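You operate a simulated robot arm through the tools that you are given. There is no shell and no other tool.

Carry out the task below with a simulated robot arm. There is one attempt and no reset: what you move stays moved.

Task
Fill the red-band vial to about its line and push the grey stopper in.
Fine: stand it in the filler's well, swing the spout over, fill, swing it clear, then stopper it. Set down upright: what you pick out. Where these are worked on the way, their far stop is far enough and under half their travel is too little: swing spout.

The check looks at the end state, three seconds after you hand in, the way a careful person would. Anything else that was tipped, shoved, dropped, spilled or broken makes it a failure. Lids that push on must go on centred and level and be pressed home; caps that screw on are set level and turned clockwise until they are tight.

Robot
A 7-joint arm with a two-finger parallel gripper, fixed in place. Base frame: the origin is at the foot of the arm, x ahead of it, y to its left, z up; the work surface is at about z = 0. Readings come in mm, degrees, newtons and seconds.
With the tool pointing down near the work surface it reaches from about 220 to 580 mm from the base axis. Its first joint turns from -66.0 to 66.0 degrees. Payload 2.5 kg.
Tool frame: the origin (TCP) lies between the finger pads and is the grasp point; the fingertips stand 23 mm ahead of it; z points along the fingers, y is the line along which they close. Largest opening 94 mm; finger width 38, thickness 10; the body of the gripper, 54 by 96 mm, starts 39 mm behind the TCP.
Orientation is that of the tool frame in the base frame, as a unit quaternion [w, x, y, z]. With the fingers straight down and closing along the base's y, the tool's x points along the base's -x, its y along +y and its z along -z.

Tools
- The arm moves only by the tool play_rows. Its argument "commands" is a list of rows, each an object (a shift or turn left out is 0, a gripper value left out holds the last) with "slide": the shift along the base's x, y, z in mm, a list of three; "turn": the turn, a rotation vector about the base's x, y, z in degrees, a list of three; "hand": the opening, from 0 (shut) to 1 (fully open). In form: [{"slide": [x, y, z], "turn": [rx, ry, rz], "hand": hand}, ...]. A call has 1 to 20 rows; each row is the pose to reach, as a shift and turn from the pose commanded when the call began. Rows are played at 5 a second. More than 50 mm and 8.6 degrees between two rows, or a gripper value outside its range, and nothing of the call is played. Where a pose cannot be reached the arm comes as near as it can. A force on the tool above 70 N (or 10 N above the force at the start of the call, whichever is more), or a blocked arm, ends the call early, and 0.2 s more pass. Each finger travels about 108 mm/s and halts on what it meets, pressing with about 40 N; the grip force reading is that of the motor and also rises with nothing between the fingers. The clock runs only during rows and for 0.2 s after the last one: add rows that repeat a pose to give the fingers time. It gives the time, the measured TCP pose, the force on the tool (base axes), the opening and the grip force at its end, in the units of the frame above (readings bear some noise), with the torque about the TCP (base axes, N m) and any sound that the robot's microphone picked up.
- Cameras (640 x 400 px; columns grow to the right, rows downward): "scene" is fixed at [124.2, -409.2, 547.6]; the picture's right is [0.81, -0.59, 0.00], its down [-0.32, -0.44, -0.84] and it looks along [0.50, 0.67, -0.55] (base axes); focal length 300 px, centre (320, 200). "wrist" rides on the gripper at [86, 16, -74] in the tool frame; the picture's right is [-0.18, 0.98, 0.00], its down [-0.58, -0.11, -0.81] and it looks along [-0.79, -0.15, 0.59] (tool axes); focal length 243 px, centre (320, 200). There is no depth. A picture from a camera that has moved, and an enlarged one, comes with that camera's place and axes in the base frame and with its lens.
- snapshot(camera): a new picture of that camera. It takes no simulated time.
- enlarge(camera, box): a new picture of the part [left, top, right, bottom] of that camera's present view, enlarged. It takes no simulated time.
- finish_job(): hands the job in; it is judged then, once.

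Places have to be worked out from the pictures, the camera data and where the tool is seen. Open the gripper and draw the arm clear of the work before you hand the job in, unless the task says otherwise.

The tools are called after "Emit:" as name(argument=value, ...) on one line, values as JSON. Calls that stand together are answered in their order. play_rows: Moves the arm, as the interface text tells. Its arguments: {"type":"object","properties":{"commands":{"type":"array","items":{"type":"object","properties":{"slide":{"type":"array","items":{"type":"number"}},"turn":{"type":"array","items":{"type":"number"}},"hand":{"type":"number"}}}}},"required":["commands"]} The other tools are called the same way: snapshot (camera) takes a picture; enlarge (camera, box) takes an enlarged picture of a part of a camera's view; finish_job () hands the job in.

At the start:

```text
time_s: 0.0
position: [381.5, -28.3, 354.8]
tcp_rot: [0.0, 0.0, 1.0, 0.0]
ft_force: [0.0, 0.4, 0.0]
wrist_torque: [-0.02, 0.03, -0.02]
finger_gap: 94.2
gripper_force: 0.0
```

scene: 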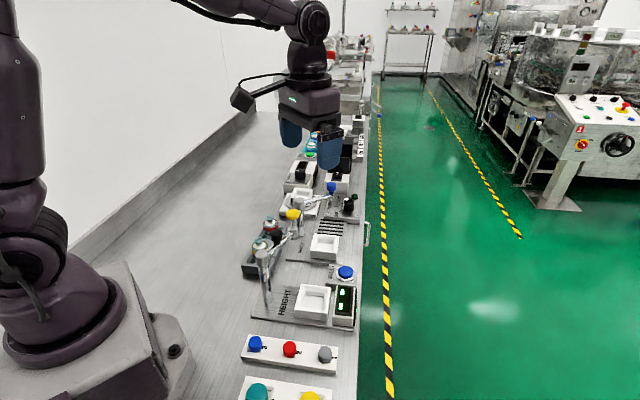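
wrist: 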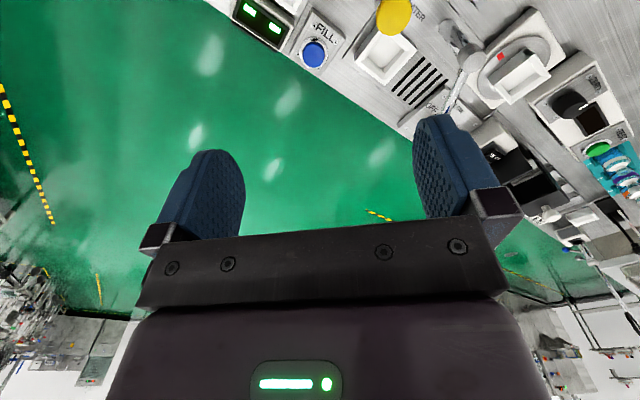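

I start by looking closely at the bench in the scene camera to find the vials, the filler and the stopper.

Emit:
enlarge(camera="scene", box=[220, 200, 380, 300])

Emit:
enlarge(camera="scene", box=[220, 300, 380, 400])

Emit:
enlarge(camera="scene", box=[260, 110, 404, 200])

Emit:
enlarge(camera="wrist", box=[320, 0, 640, 200])

```text
4.00 times, centred on (300, 250) of scene
camera zoom: at [124.2, -409.2, 547.6], right [0.81, -0.59, 0.0], down [-0.32, -0.44, -0.84], along [0.5, 0.67, -0.55], focal length 1202 px, centre (400, 0)
```

zoom: 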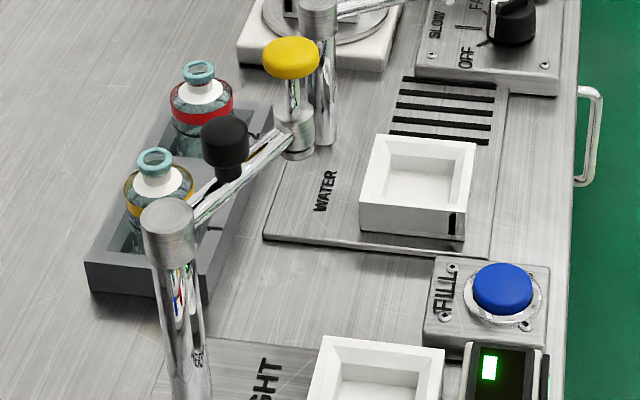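

```text
4.00 times, centred on (300, 350) of scene
camera zoom: at [124.2, -409.2, 547.6], right [0.81, -0.59, 0.0], down [-0.32, -0.44, -0.84], along [0.5, 0.67, -0.55], focal length 1202 px, centre (400, -400)
```

zoom: 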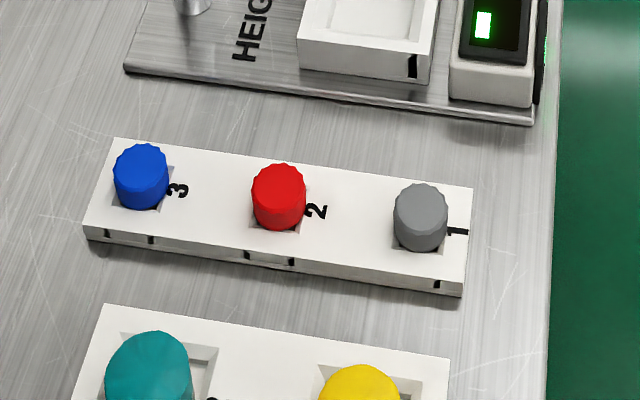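

```text
4.44 times, centred on (332, 155) of scene
camera zoom: at [124.2, -409.2, 547.6], right [0.81, -0.59, 0.0], down [-0.32, -0.44, -0.84], along [0.5, 0.67, -0.55], focal length 1336 px, centre (267, 400)
```

zoom: 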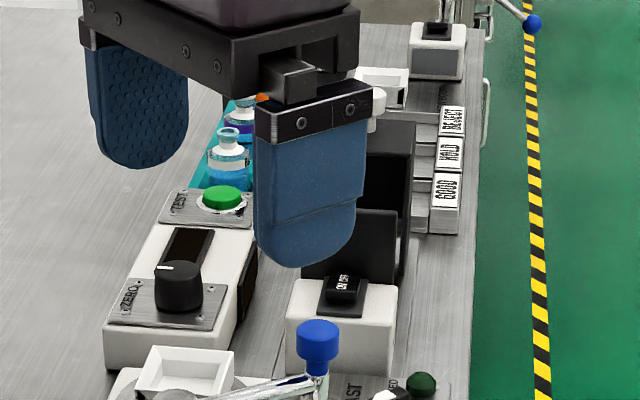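

```text
2.00 times, centred on (480, 100) of wrist
camera zoom: at [295.4, -11.3, 429.5], right [0.18, 0.98, 0.0], down [0.58, -0.11, 0.81], along [0.79, -0.15, -0.59], focal length 485 px, centre (0, 400)
```

zoom: 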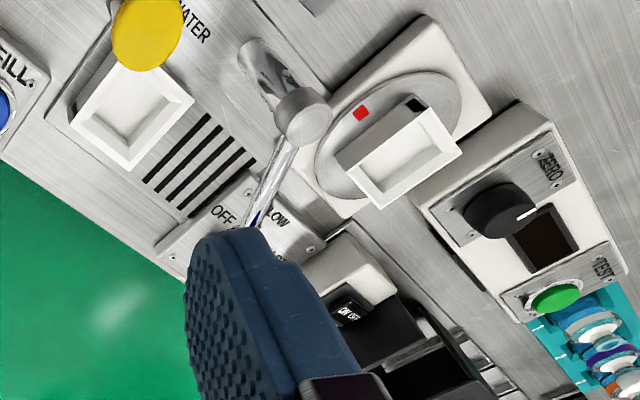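

The red-band vial appears to be in the grey tray near (400, 185), and the grey stopper is at place 1 of the small rack near (309, -180). I will move the arm, staying high, for a closer wrist view of the vial and the water filler.

Emit:
play_rows(commands=[{"slide": [-8, 35, 0]}, {"slide": [-17, 70, -15]}, {"slide": [-26, 106, -30]}, {"slide": [-34, 142, -50]}, {"slide": [-43, 177, -75]}, {"slide": [-51, 212, -95]}, {"slide": [-51, 212, -105]}, {"slide": [-51, 212, -105]}])

Emit:
snapshot(camera="wrist")

Emit:
snapshot(camera="scene")

```text
time_s: 1.8
position: [330.8, 186.1, 248.6]
tcp_rot: [0.0, -0.001, 1.0, 0.0]
ft_force: [-0.2, 0.0, -0.2]
wrist_torque: [-0.01, 0.0, -0.01]
finger_gap: 94.0
gripper_force: 0.1
```

```text
taken
camera wrist: at [244.3, 200.9, 324.2], right [0.18, 0.98, 0.0], down [0.58, -0.11, 0.81], along [0.79, -0.15, -0.59], focal length 243 px, centre (320, 200)
```

wrist: 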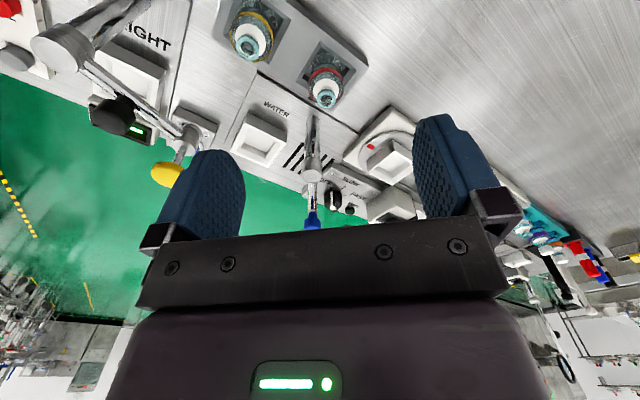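

```text
taken
```

scene: 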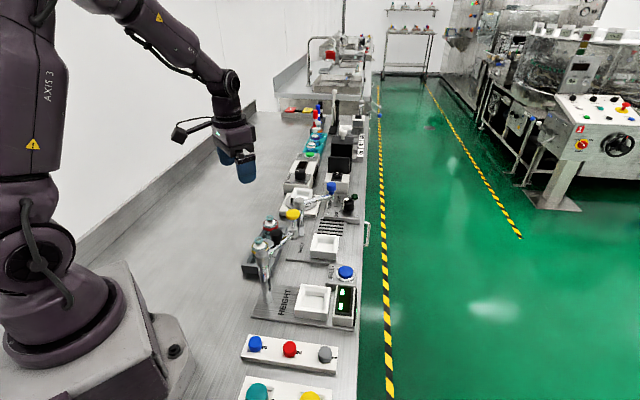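

The tray and filler are visible now; I enlarge these parts of the wrist view to measure them.

Emit:
enlarge(camera="wrist", box=[200, 0, 440, 150])

Emit:
enlarge(camera="wrist", box=[0, 0, 240, 150])

Emit:
enlarge(camera="wrist", box=[220, 90, 420, 240])

Emit:
enlarge(camera="scene", box=[235, 170, 395, 270])

```text
2.67 times, centred on (320, 75) of wrist
camera zoom: at [244.3, 200.9, 324.2], right [0.18, 0.98, 0.0], down [0.58, -0.11, 0.81], along [0.79, -0.15, -0.59], focal length 647 px, centre (320, 533)
```

zoom: 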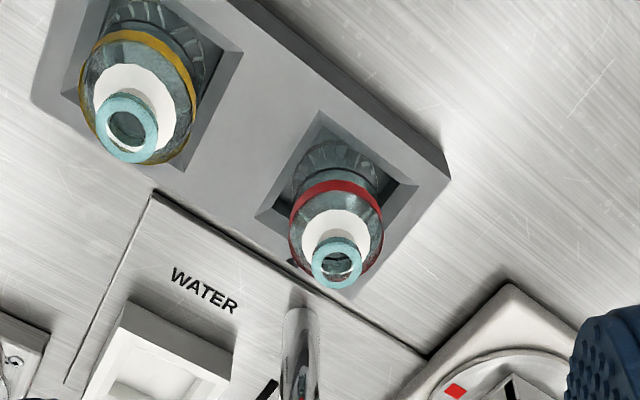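

```text
2.67 times, centred on (120, 75) of wrist
camera zoom: at [244.3, 200.9, 324.2], right [0.18, 0.98, 0.0], down [0.58, -0.11, 0.81], along [0.79, -0.15, -0.59], focal length 647 px, centre (853, 533)
```

zoom: 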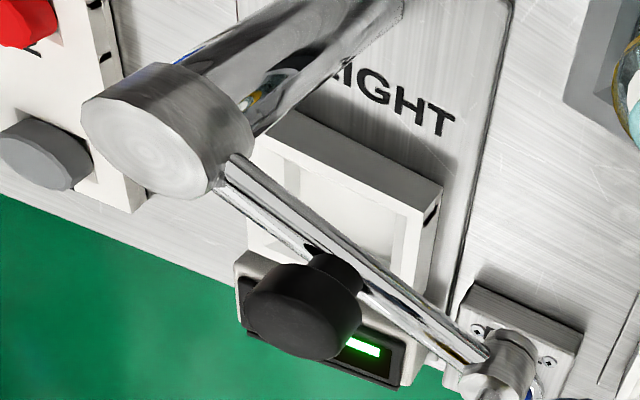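

```text
2.67 times, centred on (320, 165) of wrist
camera zoom: at [244.3, 200.9, 324.2], right [0.18, 0.98, 0.0], down [0.58, -0.11, 0.81], along [0.79, -0.15, -0.59], focal length 647 px, centre (320, 293)
```

zoom: 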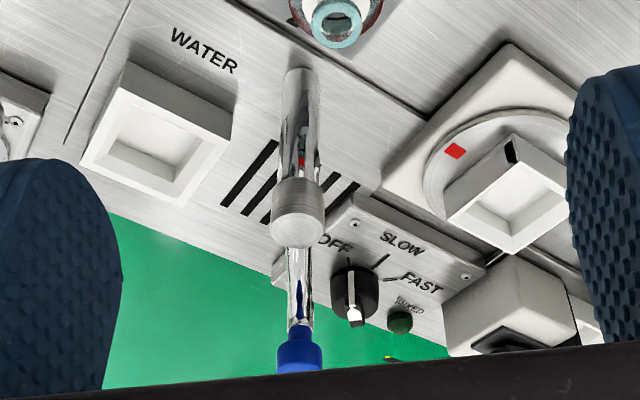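

```text
4.00 times, centred on (315, 220) of scene
camera zoom: at [124.2, -409.2, 547.6], right [0.81, -0.59, 0.0], down [-0.32, -0.44, -0.84], along [0.5, 0.67, -0.55], focal length 1202 px, centre (340, 120)
```

zoom: 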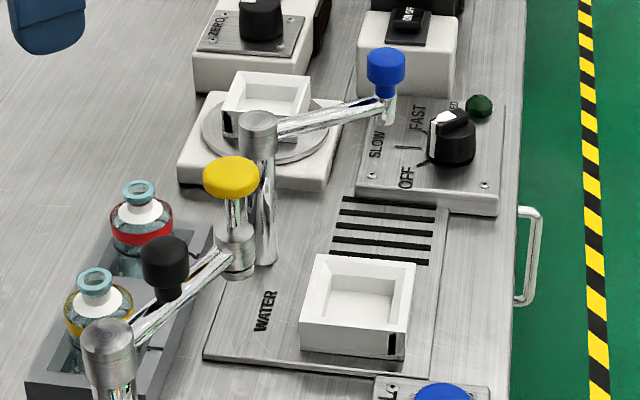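

The measurements so far put the red vial's mouth near (394, 180, 76), the water well near (482, 58) with its rim at about z 28, and the spout knob near (560, 131, 133). I zoom further on the vial, well, button and stopper for detail.

Emit:
enlarge(camera="scene", box=[250, 205, 298, 235])

Emit:
enlarge(camera="wrist", box=[280, 30, 376, 90])

Emit:
enlarge(camera="wrist", box=[288, 40, 368, 120])

Emit:
enlarge(camera="scene", box=[300, 225, 364, 265])

Emit:
enlarge(camera="scene", box=[305, 330, 353, 360])

Emit:
enlarge(camera="scene", box=[320, 255, 368, 285])

```text
13.33 times, centred on (274, 220) of scene
camera zoom: at [124.2, -409.2, 547.6], right [0.81, -0.59, 0.0], down [-0.32, -0.44, -0.84], along [0.5, 0.67, -0.55], focal length 4007 px, centre (933, -67)
```

zoom: 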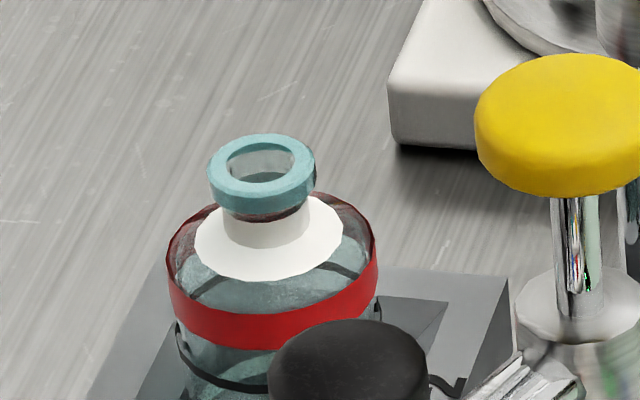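

```text
6.67 times, centred on (328, 60) of wrist
camera zoom: at [244.3, 200.9, 324.2], right [0.18, 0.98, 0.0], down [0.58, -0.11, 0.81], along [0.79, -0.15, -0.59], focal length 1618 px, centre (267, 1133)
```

zoom: 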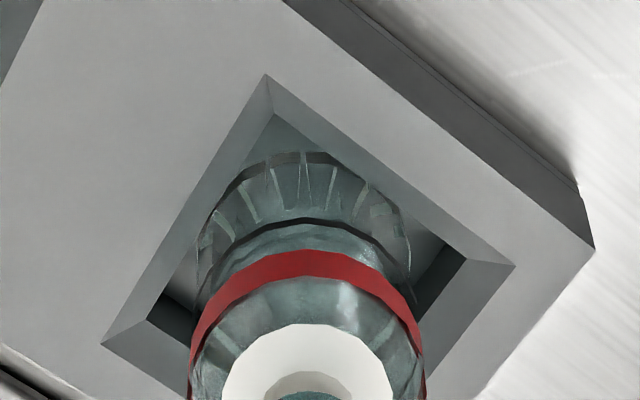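

```text
5.00 times, centred on (328, 80) of wrist
camera zoom: at [244.3, 200.9, 324.2], right [0.18, 0.98, 0.0], down [0.58, -0.11, 0.81], along [0.79, -0.15, -0.59], focal length 1213 px, centre (280, 800)
```

zoom: 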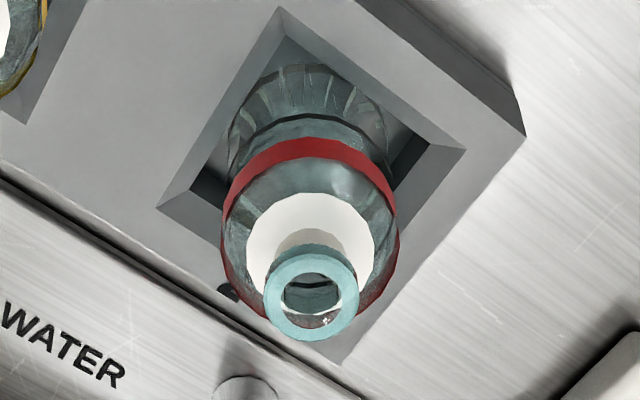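

```text
10.00 times, centred on (332, 245) of scene
camera zoom: at [124.2, -409.2, 547.6], right [0.81, -0.59, 0.0], down [-0.32, -0.44, -0.84], along [0.5, 0.67, -0.55], focal length 3005 px, centre (200, -250)
```

zoom: 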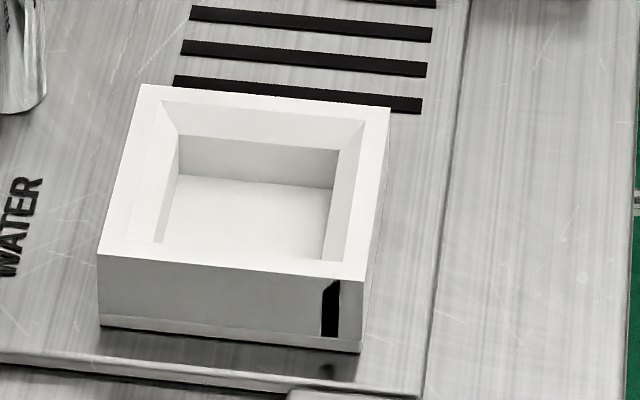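

```text
13.33 times, centred on (329, 345) of scene
camera zoom: at [124.2, -409.2, 547.6], right [0.81, -0.59, 0.0], down [-0.32, -0.44, -0.84], along [0.5, 0.67, -0.55], focal length 4007 px, centre (200, -1733)
```

zoom: 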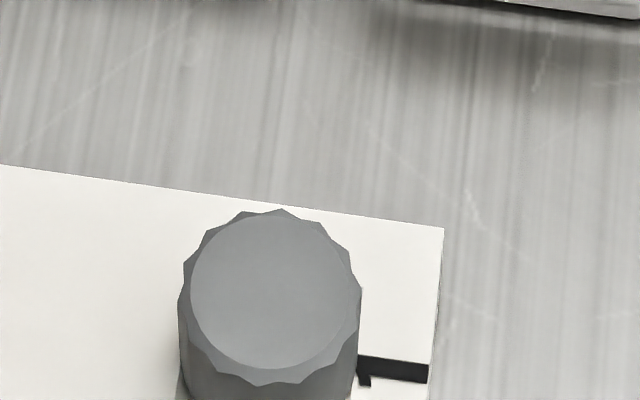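

```text
13.33 times, centred on (344, 270) of scene
camera zoom: at [124.2, -409.2, 547.6], right [0.81, -0.59, 0.0], down [-0.32, -0.44, -0.84], along [0.5, 0.67, -0.55], focal length 4007 px, centre (0, -733)
```

zoom: 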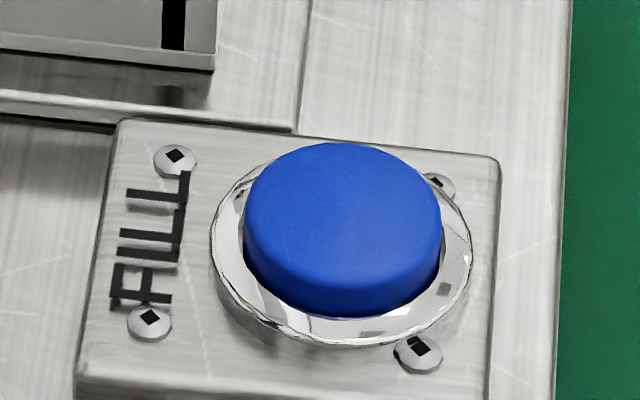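

The zooms show the fill line as a black ring just under the red band, at about z 37 while in the tray. The wells are chamfered pockets about 42 mm wide, and the FILL button is near (463, -47). Next I take a wrist view over the well and the button.

Emit:
play_rows(commands=[{"slide": [12, -21, 0]}, {"slide": [24, -42, 0]}, {"slide": [36, -63, 0]}, {"slide": [48, -84, 0]}, {"slide": [60, -105, 0]}, {"slide": [70, -126, 0]}, {"slide": [70, -126, 0]}])

Emit:
snapshot(camera="wrist")

Emit:
enlarge(camera="wrist", box=[200, 50, 360, 150])

Emit:
enlarge(camera="wrist", box=[300, 40, 460, 140])

```text
time_s: 3.4
position: [401.0, 57.8, 249.4]
tcp_rot: [0.0, -0.001, 1.0, 0.001]
ft_force: [-0.6, 0.3, 0.5]
wrist_torque: [-0.01, -0.01, -0.01]
finger_gap: 93.7
gripper_force: 0.0
```

```text
taken
camera wrist: at [315.0, 73.9, 324.4], right [0.18, 0.98, 0.0], down [0.58, -0.11, 0.81], along [0.79, -0.15, -0.59], focal length 243 px, centre (320, 200)
```

wrist: 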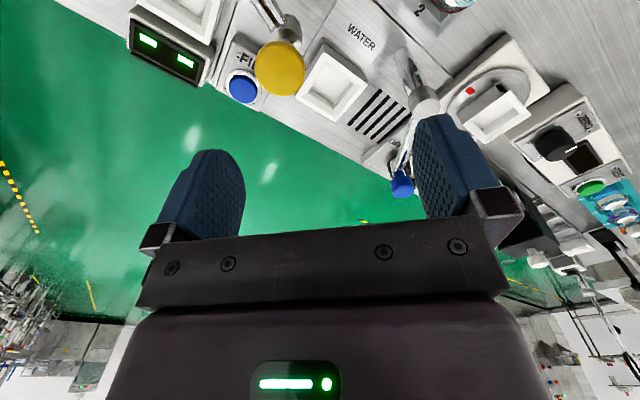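

```text
4.00 times, centred on (280, 100) of wrist
camera zoom: at [315.0, 73.9, 324.4], right [0.18, 0.98, 0.0], down [0.58, -0.11, 0.81], along [0.79, -0.15, -0.59], focal length 970 px, centre (480, 600)
```

zoom: 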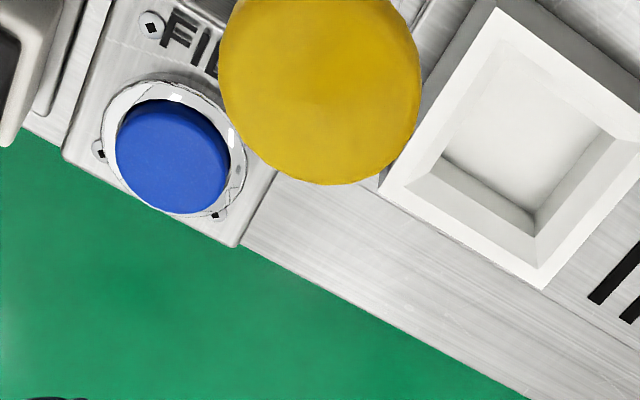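

```text
4.00 times, centred on (380, 90) of wrist
camera zoom: at [315.0, 73.9, 324.4], right [0.18, 0.98, 0.0], down [0.58, -0.11, 0.81], along [0.79, -0.15, -0.59], focal length 970 px, centre (80, 640)
```

zoom: 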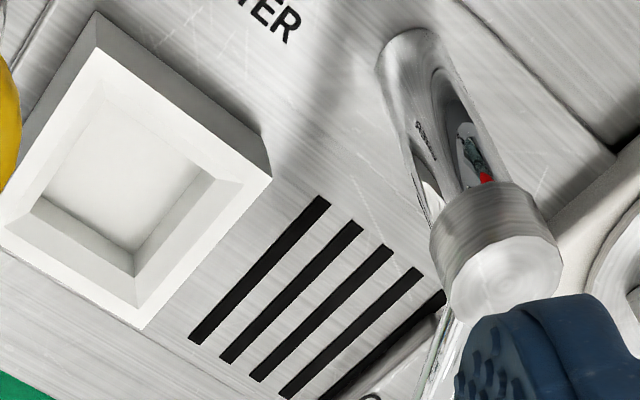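

From both cameras the well centre comes out at about (482, 57) with its rim near z 30, and the FILL button top at about (460, -52, 32). Next I look at the grey stopper from closer.

Emit:
play_rows(commands=[{"slide": [-22, -29, 0]}, {"slide": [-44, -58, 0]}, {"slide": [-66, -87, 0]}, {"slide": [-88, -116, 0]}, {"slide": [-110, -145, 0]}, {"slide": [-132, -174, 0]}, {"slide": [-154, -203, 0]}, {"slide": [-171, -232, 0]}, {"slide": [-171, -232, 0]}, {"slide": [-171, -232, 0]}])

Emit:
snapshot(camera="wrist")

Emit:
enlarge(camera="wrist", box=[240, 40, 400, 140])

Emit:
enlarge(camera="scene", box=[290, 330, 354, 370])

```text
time_s: 5.6
position: [230.1, -174.3, 249.7]
tcp_rot: [0.0, 0.0, 1.0, -0.001]
ft_force: [0.1, 0.8, -0.4]
wrist_torque: [0.01, 0.0, 0.02]
finger_gap: 94.0
gripper_force: 0.0
```

```text
taken
camera wrist: at [143.4, -157.5, 323.7], right [0.18, 0.98, 0.0], down [0.58, -0.11, 0.81], along [0.79, -0.15, -0.59], focal length 243 px, centre (320, 200)
```

wrist: 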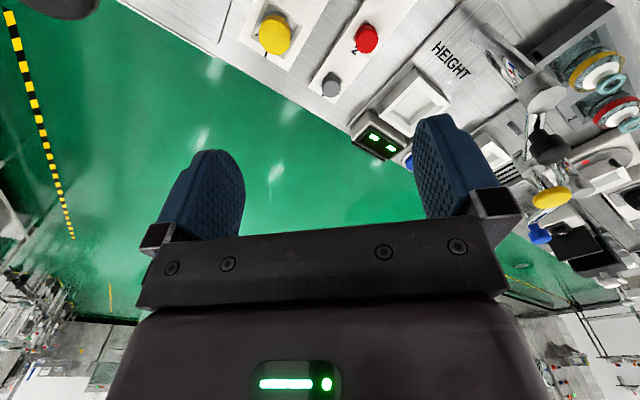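

```text
4.00 times, centred on (320, 90) of wrist
camera zoom: at [143.4, -157.5, 323.7], right [0.18, 0.98, 0.0], down [0.58, -0.11, 0.81], along [0.79, -0.15, -0.59], focal length 970 px, centre (320, 640)
```

zoom: 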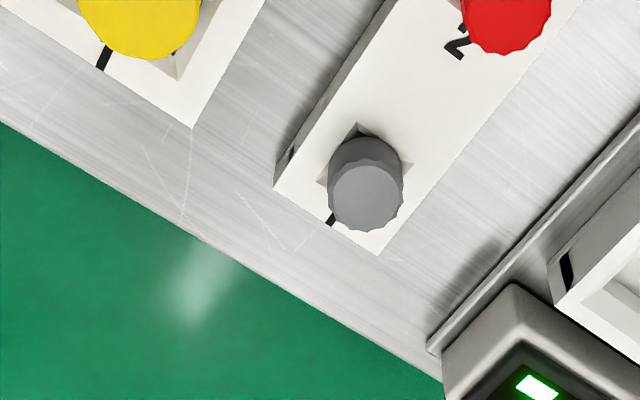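

```text
10.00 times, centred on (322, 350) of scene
camera zoom: at [124.2, -409.2, 547.6], right [0.81, -0.59, 0.0], down [-0.32, -0.44, -0.84], along [0.5, 0.67, -0.55], focal length 3005 px, centre (300, -1300)
```

zoom: 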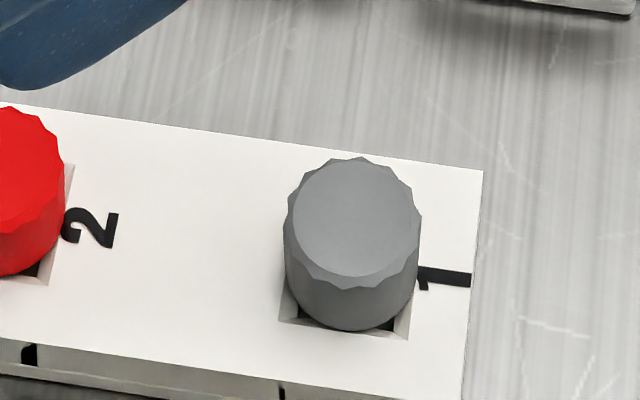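

The grey stopper's top comes out at (311, -173, 25), about 24 mm across and standing some 14 mm above its rack. Now I go over the red-band vial at (394, 180) and stop above it to check alignment.

Emit:
play_rows(commands=[{"slide": [16, 36, 0]}, {"slide": [33, 71, 0]}, {"slide": [49, 106, 0]}, {"slide": [66, 142, 0]}, {"slide": [82, 177, 0]}, {"slide": [98, 213, 0]}, {"slide": [115, 248, 0]}, {"slide": [131, 284, 0]}, {"slide": [148, 319, 0]}, {"slide": [164.2, 354.8, 0]}, {"slide": [164.2, 354.8, -40]}, {"slide": [164.2, 354.8, -80]}, {"slide": [164.2, 354.8, -100]}, {"slide": [164.2, 354.8, -100]}])

Emit:
snapshot(camera="wrist")

Emit:
enlarge(camera="scene", box=[210, 130, 338, 250])

```text
time_s: 8.6
position: [393.6, 182.3, 149.3]
tcp_rot: [0.0, 0.0, 1.0, 0.001]
ft_force: [0.2, 0.1, -0.7]
wrist_torque: [-0.01, 0.02, 0.02]
finger_gap: 94.2
gripper_force: 0.0
```

```text
taken
camera wrist: at [308.1, 197.3, 224.1], right [0.18, 0.98, 0.0], down [0.58, -0.11, 0.81], along [0.79, -0.15, -0.59], focal length 243 px, centre (320, 200)
```

wrist: 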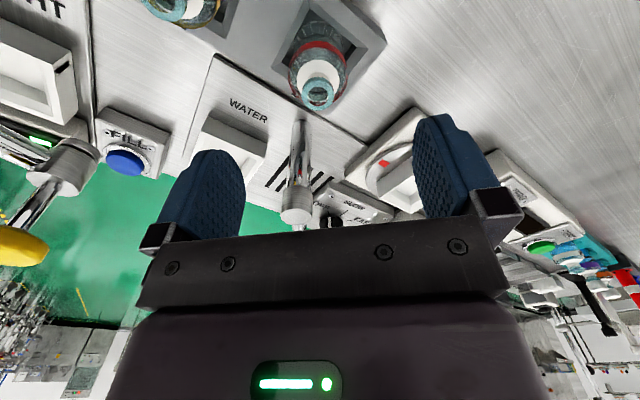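

```text
3.33 times, centred on (274, 190) of scene
camera zoom: at [124.2, -409.2, 547.6], right [0.81, -0.59, 0.0], down [-0.32, -0.44, -0.84], along [0.5, 0.67, -0.55], focal length 1002 px, centre (473, 233)
```

zoom: 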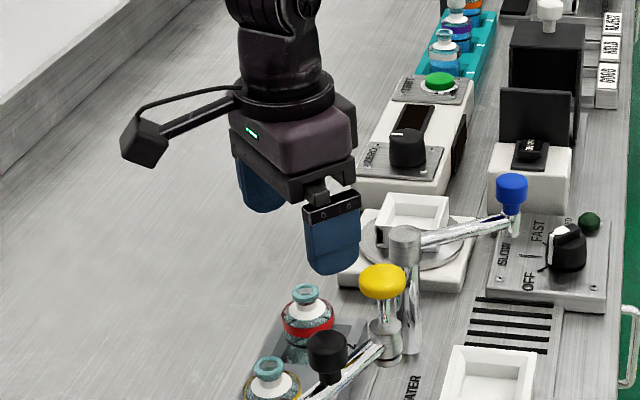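

I zoom on the vial's mouth from this closer pose to refine its place.

Emit:
enlarge(camera="wrist", box=[272, 20, 368, 120])

Emit:
enlarge(camera="scene", box=[246, 200, 310, 240])

```text
4.00 times, centred on (320, 70) of wrist
camera zoom: at [308.1, 197.3, 224.1], right [0.18, 0.98, 0.0], down [0.58, -0.11, 0.81], along [0.79, -0.15, -0.59], focal length 970 px, centre (320, 720)
```

zoom: 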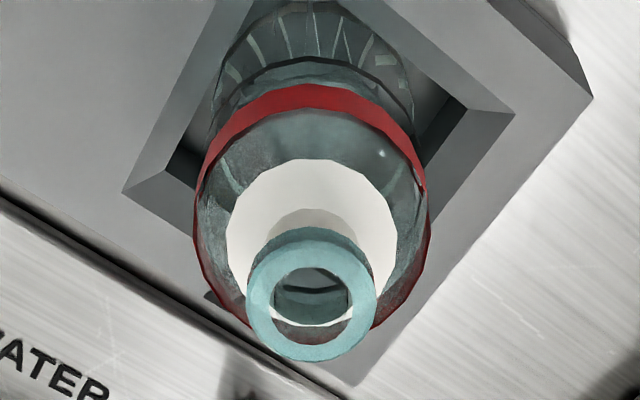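

```text
10.00 times, centred on (278, 220) of scene
camera zoom: at [124.2, -409.2, 547.6], right [0.81, -0.59, 0.0], down [-0.32, -0.44, -0.84], along [0.5, 0.67, -0.55], focal length 3005 px, centre (740, 0)
```

zoom: 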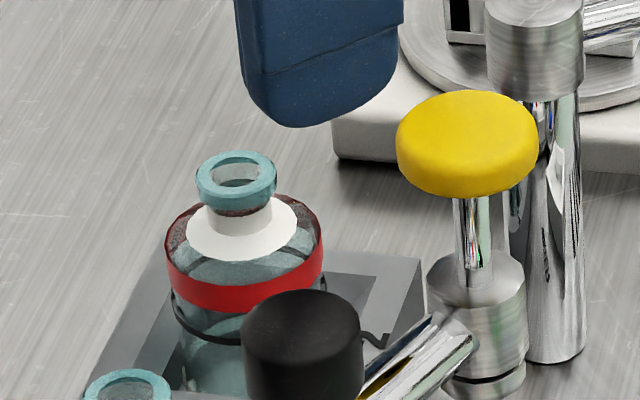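

The mouth is confirmed at (393.5, 180.4, 76), directly under the TCP. I lower the open fingers around the body to TCP z ≈ 53, just above the tray rim.

Emit:
play_rows(commands=[{"slide": [0, 0, -25]}, {"slide": [0, 0, -50]}, {"slide": [0, 0, -70]}, {"slide": [0, 0, -85]}, {"slide": [0, 0, -97]}, {"slide": [0, 0, -97]}])

Emit:
enlarge(camera="scene", box=[230, 180, 326, 240])

Emit:
snapshot(camera="wrist")

```text
time_s: 10.0
position: [393.7, 182.1, 51.2]
tcp_rot: [0.0, -0.002, 1.0, 0.001]
ft_force: [0.1, -0.4, -0.1]
wrist_torque: [0.01, 0.01, 0.04]
finger_gap: 94.1
gripper_force: 0.0
```

```text
6.67 times, centred on (278, 210) of scene
camera zoom: at [124.2, -409.2, 547.6], right [0.81, -0.59, 0.0], down [-0.32, -0.44, -0.84], along [0.5, 0.67, -0.55], focal length 2004 px, centre (600, 133)
```

zoom: 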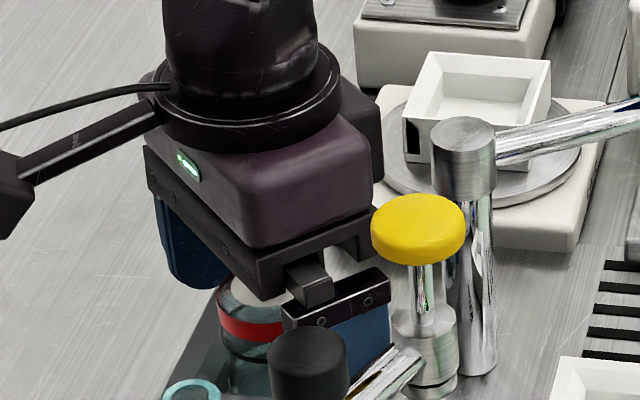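

```text
taken
camera wrist: at [307.8, 197.5, 126.5], right [0.18, 0.98, 0.0], down [0.58, -0.11, 0.81], along [0.79, -0.15, -0.59], focal length 243 px, centre (320, 200)
```

wrist: 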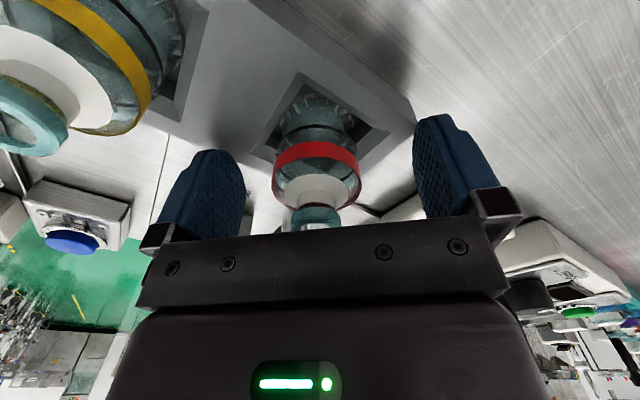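

The fingers straddle the vial evenly with no contact, so I close on it.

Emit:
play_rows(commands=[{"slide": [0, 0, 0], "hand": 0.6}, {"slide": [0, 0, 0], "hand": 0.45}, {"slide": [0, 0, 0], "hand": 0.3}, {"slide": [0, 0, 0], "hand": 0.3}, {"slide": [0, 0, 0], "hand": 0.3}])

Emit:
snapshot(camera="wrist")

```text
time_s: 11.2
position: [393.8, 180.5, 51.1]
tcp_rot: [0.0, -0.001, 1.0, 0.0]
ft_force: [0.2, -0.8, -0.3]
wrist_torque: [-0.02, 0.03, 0.01]
finger_gap: 37.8
gripper_force: 40.5
```

```text
taken
camera wrist: at [307.7, 197.4, 126.7], right [0.18, 0.98, 0.0], down [0.58, -0.11, 0.81], along [0.79, -0.15, -0.59], focal length 243 px, centre (320, 200)
```

wrist: 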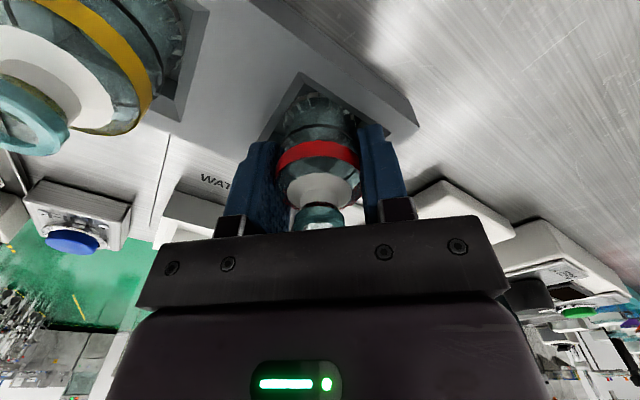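

The vial is gripped (gap 37.8 mm, 40 N). I lift it straight up well above everything on the bench.

Emit:
play_rows(commands=[{"slide": [0, 0, 5]}, {"slide": [0, 0, 15]}, {"slide": [0, 0, 35]}, {"slide": [0, 0, 65]}, {"slide": [0, 0, 95]}, {"slide": [0, 0, 125]}, {"slide": [0, 0, 155]}, {"slide": [0, 0, 180]}, {"slide": [0, 0, 180]}])

Emit:
snapshot(camera="wrist")

Emit:
enlarge(camera="scene", box=[210, 100, 338, 180])

```text
time_s: 13.2
position: [392.8, 181.1, 232.8]
tcp_rot: [0.0, -0.001, 1.0, 0.0]
ft_force: [-0.1, -1.3, -0.1]
wrist_torque: [0.0, -0.04, 0.01]
finger_gap: 38.0
gripper_force: 39.7
```

```text
taken
camera wrist: at [307.4, 197.5, 308.1], right [0.18, 0.98, 0.0], down [0.58, -0.11, 0.81], along [0.79, -0.15, -0.59], focal length 243 px, centre (320, 200)
```

wrist: 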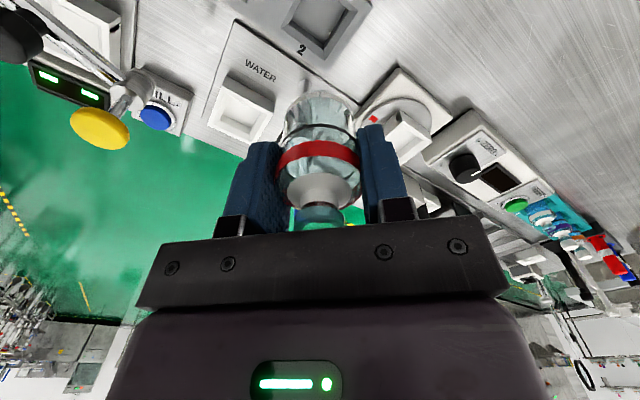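

```text
5.00 times, centred on (274, 140) of scene
camera zoom: at [124.2, -409.2, 547.6], right [0.81, -0.59, 0.0], down [-0.32, -0.44, -0.84], along [0.5, 0.67, -0.55], focal length 1503 px, centre (550, 500)
```

zoom: 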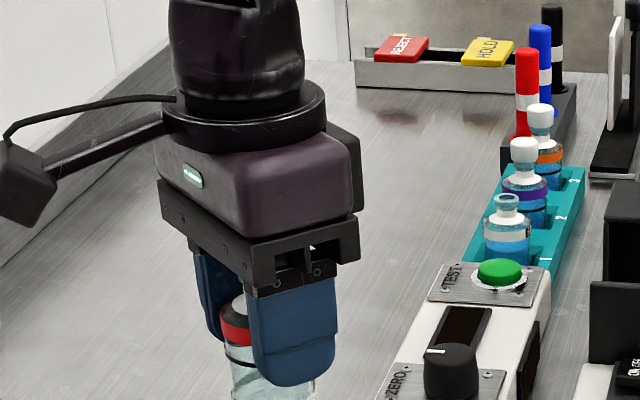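

The vial hangs upright and empty, with its black line visible. I carry it over the water well, turning the gripper 90° about the vertical so the camera stays away from the height gauge's arm.

Emit:
play_rows(commands=[{"slide": [7.4, -10.3, 0], "turn": [0, 0, 7.5]}, {"slide": [14.7, -20.6, 0], "turn": [0, 0, 15]}, {"slide": [22.1, -30.9, 0], "turn": [0, 0, 22.5]}, {"slide": [29.4, -41.2, 0], "turn": [0, 0, 30]}, {"slide": [36.8, -51.5, 0], "turn": [0, 0, 37.5]}, {"slide": [44.1, -61.8, 0], "turn": [0, 0, 45]}, {"slide": [51.5, -72, 0], "turn": [0, 0, 52.5]}, {"slide": [58.9, -82.3, 0], "turn": [0, 0, 60]}, {"slide": [66.2, -92.6, 0], "turn": [0, 0, 67.5]}, {"slide": [73.6, -102.9, 0], "turn": [0, 0, 75]}, {"slide": [81, -113.2, 0], "turn": [0, 0, 82.5]}, {"slide": [88.3, -123.5, 0], "turn": [0, 0, 90]}, {"slide": [88.3, -123.5, 0], "turn": [0, 0, 90]}])

Emit:
snapshot(camera="wrist")

Emit:
snapshot(camera="scene")

Emit:
enlarge(camera="scene", box=[270, 130, 398, 270])

```text
time_s: 16.0
position: [481.9, 57.6, 233.7]
tcp_rot: [0.0, 0.708, -0.706, 0.0]
ft_force: [0.2, -0.6, -0.5]
wrist_torque: [-0.02, 0.03, -0.03]
finger_gap: 38.1
gripper_force: 40.4
```

```text
taken
camera wrist: at [466.0, -28.7, 307.9], right [-0.98, 0.18, 0.0], down [0.11, 0.58, 0.81], along [0.15, 0.79, -0.59], focal length 243 px, centre (320, 200)
```

wrist: 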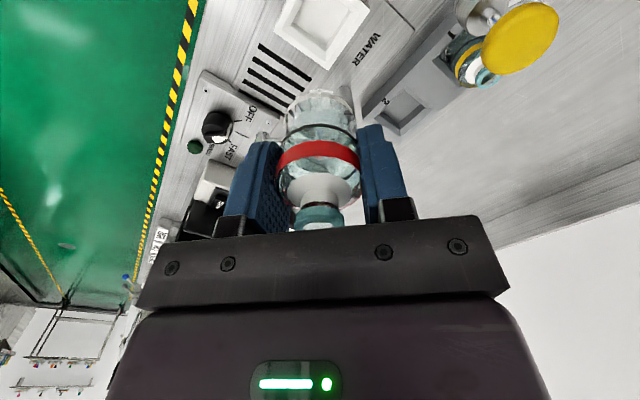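

```text
taken
```

scene: 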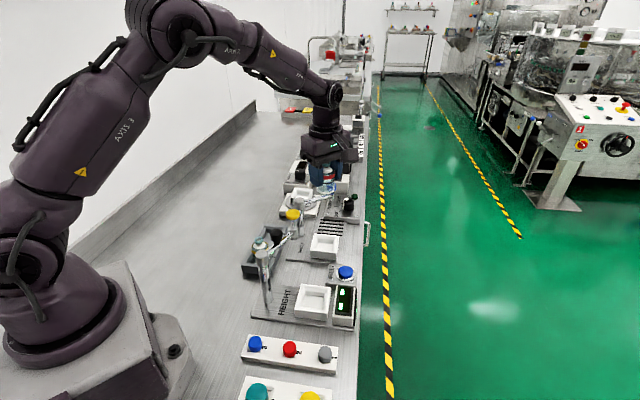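

```text
2.86 times, centred on (334, 200) of scene
camera zoom: at [124.2, -409.2, 547.6], right [0.81, -0.59, 0.0], down [-0.32, -0.44, -0.84], along [0.5, 0.67, -0.55], focal length 859 px, centre (280, 200)
```

zoom: 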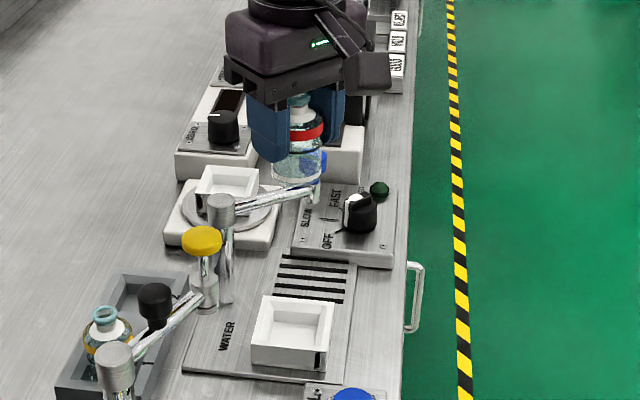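

Orientation and position are as commanded. I zoom on the well and on the vial to refine the well centre and the vial's bottom height.

Emit:
enlarge(camera="wrist", box=[256, 0, 384, 80])

Emit:
enlarge(camera="scene", box=[300, 150, 364, 214])

Emit:
enlarge(camera="wrist", box=[256, 70, 384, 240])

```text
5.00 times, centred on (320, 40) of wrist
camera zoom: at [466.0, -28.7, 307.9], right [-0.98, 0.18, 0.0], down [0.11, 0.58, 0.81], along [0.15, 0.79, -0.59], focal length 1213 px, centre (320, 1000)
```

zoom: 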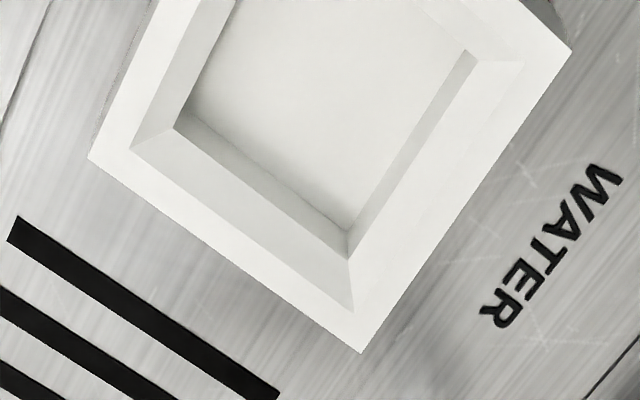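

```text
6.25 times, centred on (332, 182) of scene
camera zoom: at [124.2, -409.2, 547.6], right [0.81, -0.59, 0.0], down [-0.32, -0.44, -0.84], along [0.5, 0.67, -0.55], focal length 1878 px, centre (245, 312)
```

zoom: 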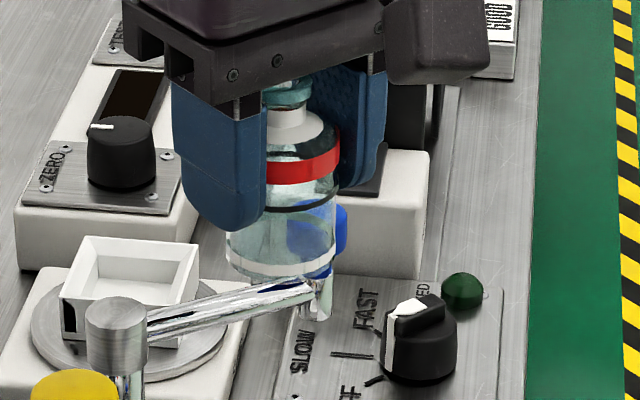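

```text
2.35 times, centred on (320, 155) of wrist
camera zoom: at [466.0, -28.7, 307.9], right [-0.98, 0.18, 0.0], down [0.11, 0.58, 0.81], along [0.15, 0.79, -0.59], focal length 571 px, centre (320, 306)
```

zoom: 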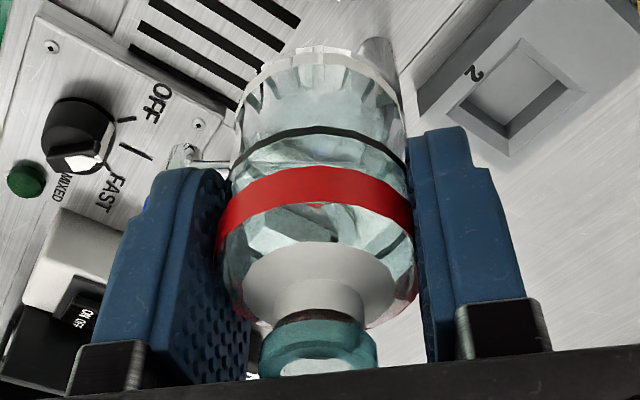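

The well centre from this view is (481.4, 57.0), matching the earlier result, and the vial's bottom is about 42 mm below the TCP. I lower to just above the rim and check.

Emit:
play_rows(commands=[{"slide": [-0.4, 0, -30]}, {"slide": [-0.4, 0, -60]}, {"slide": [-0.4, 0, -90]}, {"slide": [-0.4, 0, -115]}, {"slide": [-0.4, 0, -135]}, {"slide": [-0.4, 0, -151]}, {"slide": [-0.4, 0, -151]}])

Emit:
snapshot(camera="wrist")

Emit:
enlarge(camera="scene", box=[280, 200, 376, 260])

```text
time_s: 17.6
position: [481.6, 59.0, 81.9]
tcp_rot: [0.0, -0.707, 0.707, 0.0]
ft_force: [0.1, 0.6, -0.1]
wrist_torque: [0.0, -0.01, -0.02]
finger_gap: 38.4
gripper_force: 39.6
```

```text
taken
camera wrist: at [465.8, -28.7, 156.3], right [-0.98, 0.18, 0.0], down [0.11, 0.58, 0.81], along [0.15, 0.79, -0.59], focal length 243 px, centre (320, 200)
```

wrist: 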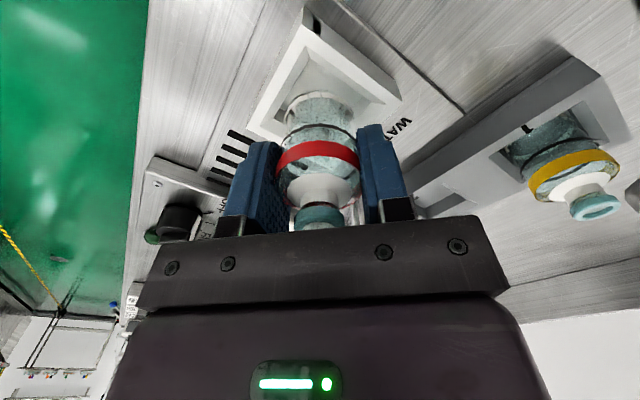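

```text
6.67 times, centred on (328, 230) of scene
camera zoom: at [124.2, -409.2, 547.6], right [0.81, -0.59, 0.0], down [-0.32, -0.44, -0.84], along [0.5, 0.67, -0.55], focal length 2004 px, centre (267, 0)
```

zoom: 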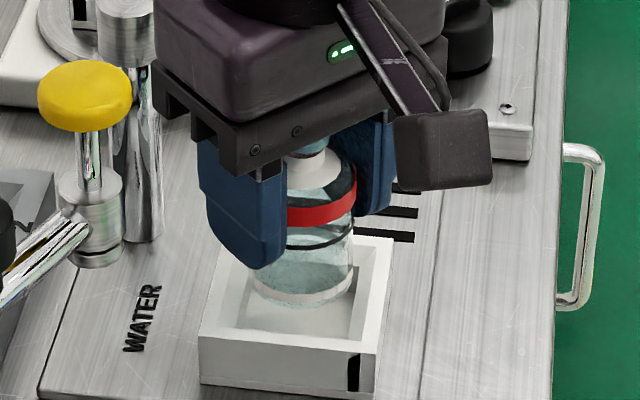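

I zoom in to compare the vial's bottom with the pocket before lowering further.

Emit:
enlarge(camera="scene", box=[305, 230, 345, 262])

Emit:
enlarge(camera="wrist", box=[240, 0, 400, 130])

```text
12.50 times, centred on (325, 246) of scene
camera zoom: at [124.2, -409.2, 547.6], right [0.81, -0.59, 0.0], down [-0.32, -0.44, -0.84], along [0.5, 0.67, -0.55], focal length 3756 px, centre (258, -375)
```

zoom: 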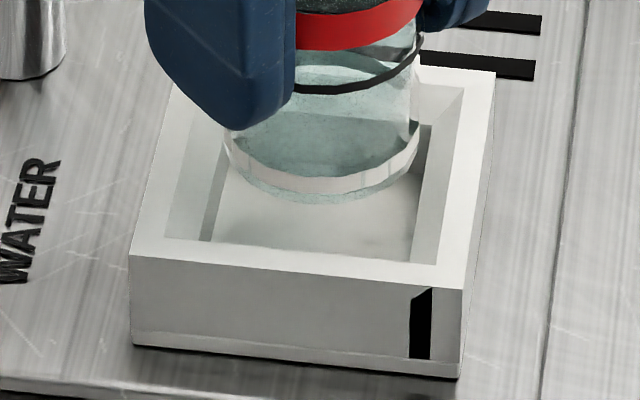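

```text
3.08 times, centred on (320, 65) of wrist
camera zoom: at [465.8, -28.7, 156.3], right [-0.98, 0.18, 0.0], down [0.11, 0.58, 0.81], along [0.15, 0.79, -0.59], focal length 746 px, centre (320, 615)
```

zoom: 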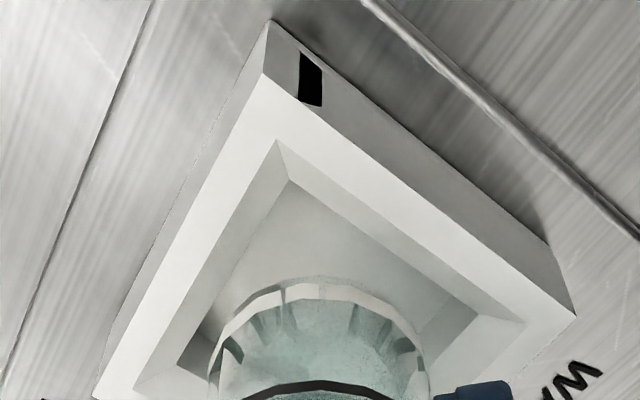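

The vial sits about 1.7 mm short of the pocket centre in y, so I shift it by that and lower it into the pocket in small steps while watching the force.

Emit:
play_rows(commands=[{"slide": [0.1, 1.7, 0]}, {"slide": [0.1, 1.7, -5]}, {"slide": [0.1, 1.7, -10]}, {"slide": [0.1, 1.7, -14]}, {"slide": [0.1, 1.7, -18]}, {"slide": [0.1, 1.7, -18]}])

Emit:
enlarge(camera="scene", box=[305, 225, 345, 262])

Emit:
enlarge(camera="wrist", box=[240, 0, 400, 130])

```text
time_s: 19.0
position: [481.7, 60.5, 63.6]
tcp_rot: [0.0, -0.707, 0.707, 0.0]
ft_force: [-3.1, -3.4, -0.6]
wrist_torque: [-0.1, 0.08, 0.0]
finger_gap: 38.2
gripper_force: 39.5
```

```text
10.81 times, centred on (325, 244) of scene
camera zoom: at [124.2, -409.2, 547.6], right [0.81, -0.59, 0.0], down [-0.32, -0.44, -0.84], along [0.5, 0.67, -0.55], focal length 3249 px, centre (266, -270)
```

zoom: 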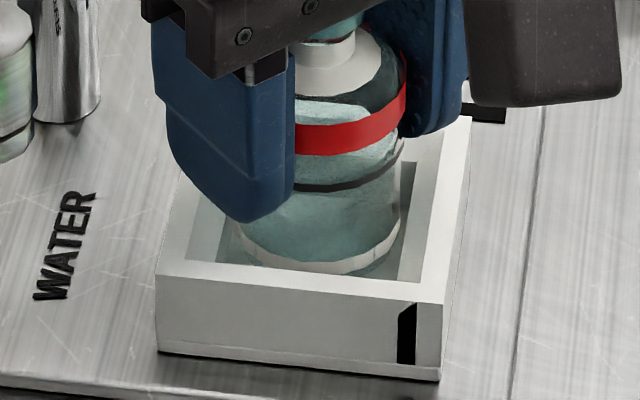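

```text
3.08 times, centred on (320, 65) of wrist
camera zoom: at [466.0, -27.1, 138.2], right [-0.98, 0.18, 0.0], down [0.11, 0.58, 0.81], along [0.15, 0.79, -0.59], focal length 746 px, centre (320, 615)
```

zoom: 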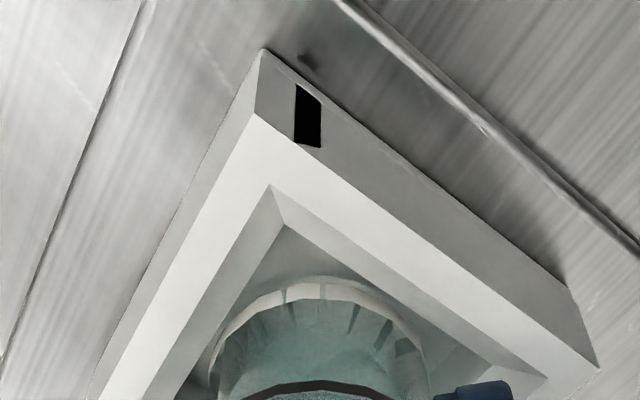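

There is a light sideways contact force toward (-x, -y), so I ease back 0.6 mm on both axes and go down a few millimetres more.

Emit:
play_rows(commands=[{"slide": [-0.6, -0.6, 0]}, {"slide": [-0.6, -0.6, -1.5]}, {"slide": [-0.6, -0.6, -3]}, {"slide": [-0.6, -0.6, -3]}])

```text
time_s: 20.0
position: [481.8, 60.0, 60.0]
tcp_rot: [0.0, 0.708, -0.707, 0.001]
ft_force: [-0.1, 0.4, -0.4]
wrist_torque: [0.01, 0.0, 0.0]
finger_gap: 38.1
gripper_force: 39.6
```

The side force is gone. I continue down in 1.5 mm steps to find the pocket floor.

Emit:
play_rows(commands=[{"slide": [0, 0, -1.5]}, {"slide": [0, 0, -3]}, {"slide": [0, 0, -3]}])

Emit:
enlarge(camera="scene", box=[305, 225, 345, 262])

```text
time_s: 20.8
position: [481.9, 58.6, 57.9]
tcp_rot: [0.001, 0.707, -0.707, 0.0]
ft_force: [-2.2, -0.6, 4.6]
wrist_torque: [0.01, 0.08, 0.02]
finger_gap: 38.4
gripper_force: 39.8
```

```text
10.81 times, centred on (325, 244) of scene
camera zoom: at [124.1, -409.2, 547.6], right [0.81, -0.59, 0.0], down [-0.32, -0.44, -0.84], along [0.5, 0.67, -0.55], focal length 3249 px, centre (266, -270)
```

zoom: 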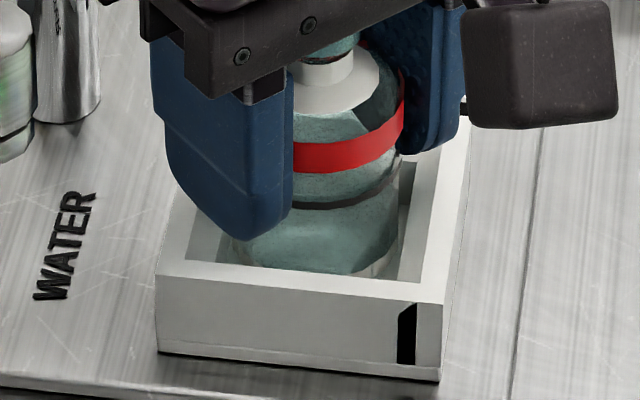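

The floor contact shows as 4.6 N upward at TCP z ≈ 58, so the vial is seated. I open the fingers and look before lifting away.

Emit:
play_rows(commands=[{"slide": [0, 0, -3], "hand": 0.45}, {"slide": [0, 0, -3], "hand": 0.6}, {"slide": [0, 0, -3], "hand": 0.8}, {"slide": [0, 0, -3], "hand": 1.0}, {"slide": [0, 0, -3], "hand": 1.0}])

Emit:
enlarge(camera="scene", box=[295, 215, 355, 265])

Emit:
snapshot(camera="wrist")

```text
time_s: 22.0
position: [481.5, 60.2, 54.1]
tcp_rot: [0.001, 0.708, -0.706, 0.001]
ft_force: [-0.2, 0.1, 0.6]
wrist_torque: [0.02, -0.03, 0.01]
finger_gap: 94.0
gripper_force: 0.1
```

```text
8.00 times, centred on (325, 240) of scene
camera zoom: at [124.2, -409.2, 547.6], right [0.81, -0.59, 0.0], down [-0.32, -0.44, -0.84], along [0.5, 0.67, -0.55], focal length 2404 px, centre (280, -120)
```

zoom: 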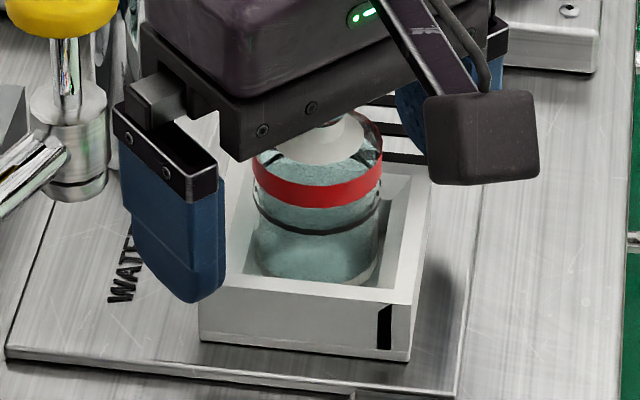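

```text
taken
camera wrist: at [465.5, -27.2, 129.6], right [-0.98, 0.18, 0.0], down [0.11, 0.58, 0.81], along [0.15, 0.79, -0.59], focal length 243 px, centre (320, 200)
```

wrist: 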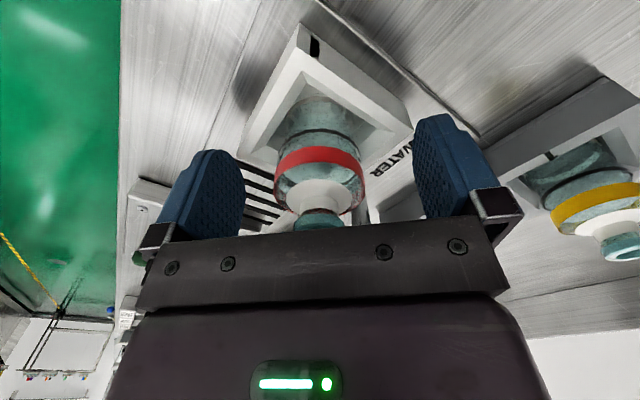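

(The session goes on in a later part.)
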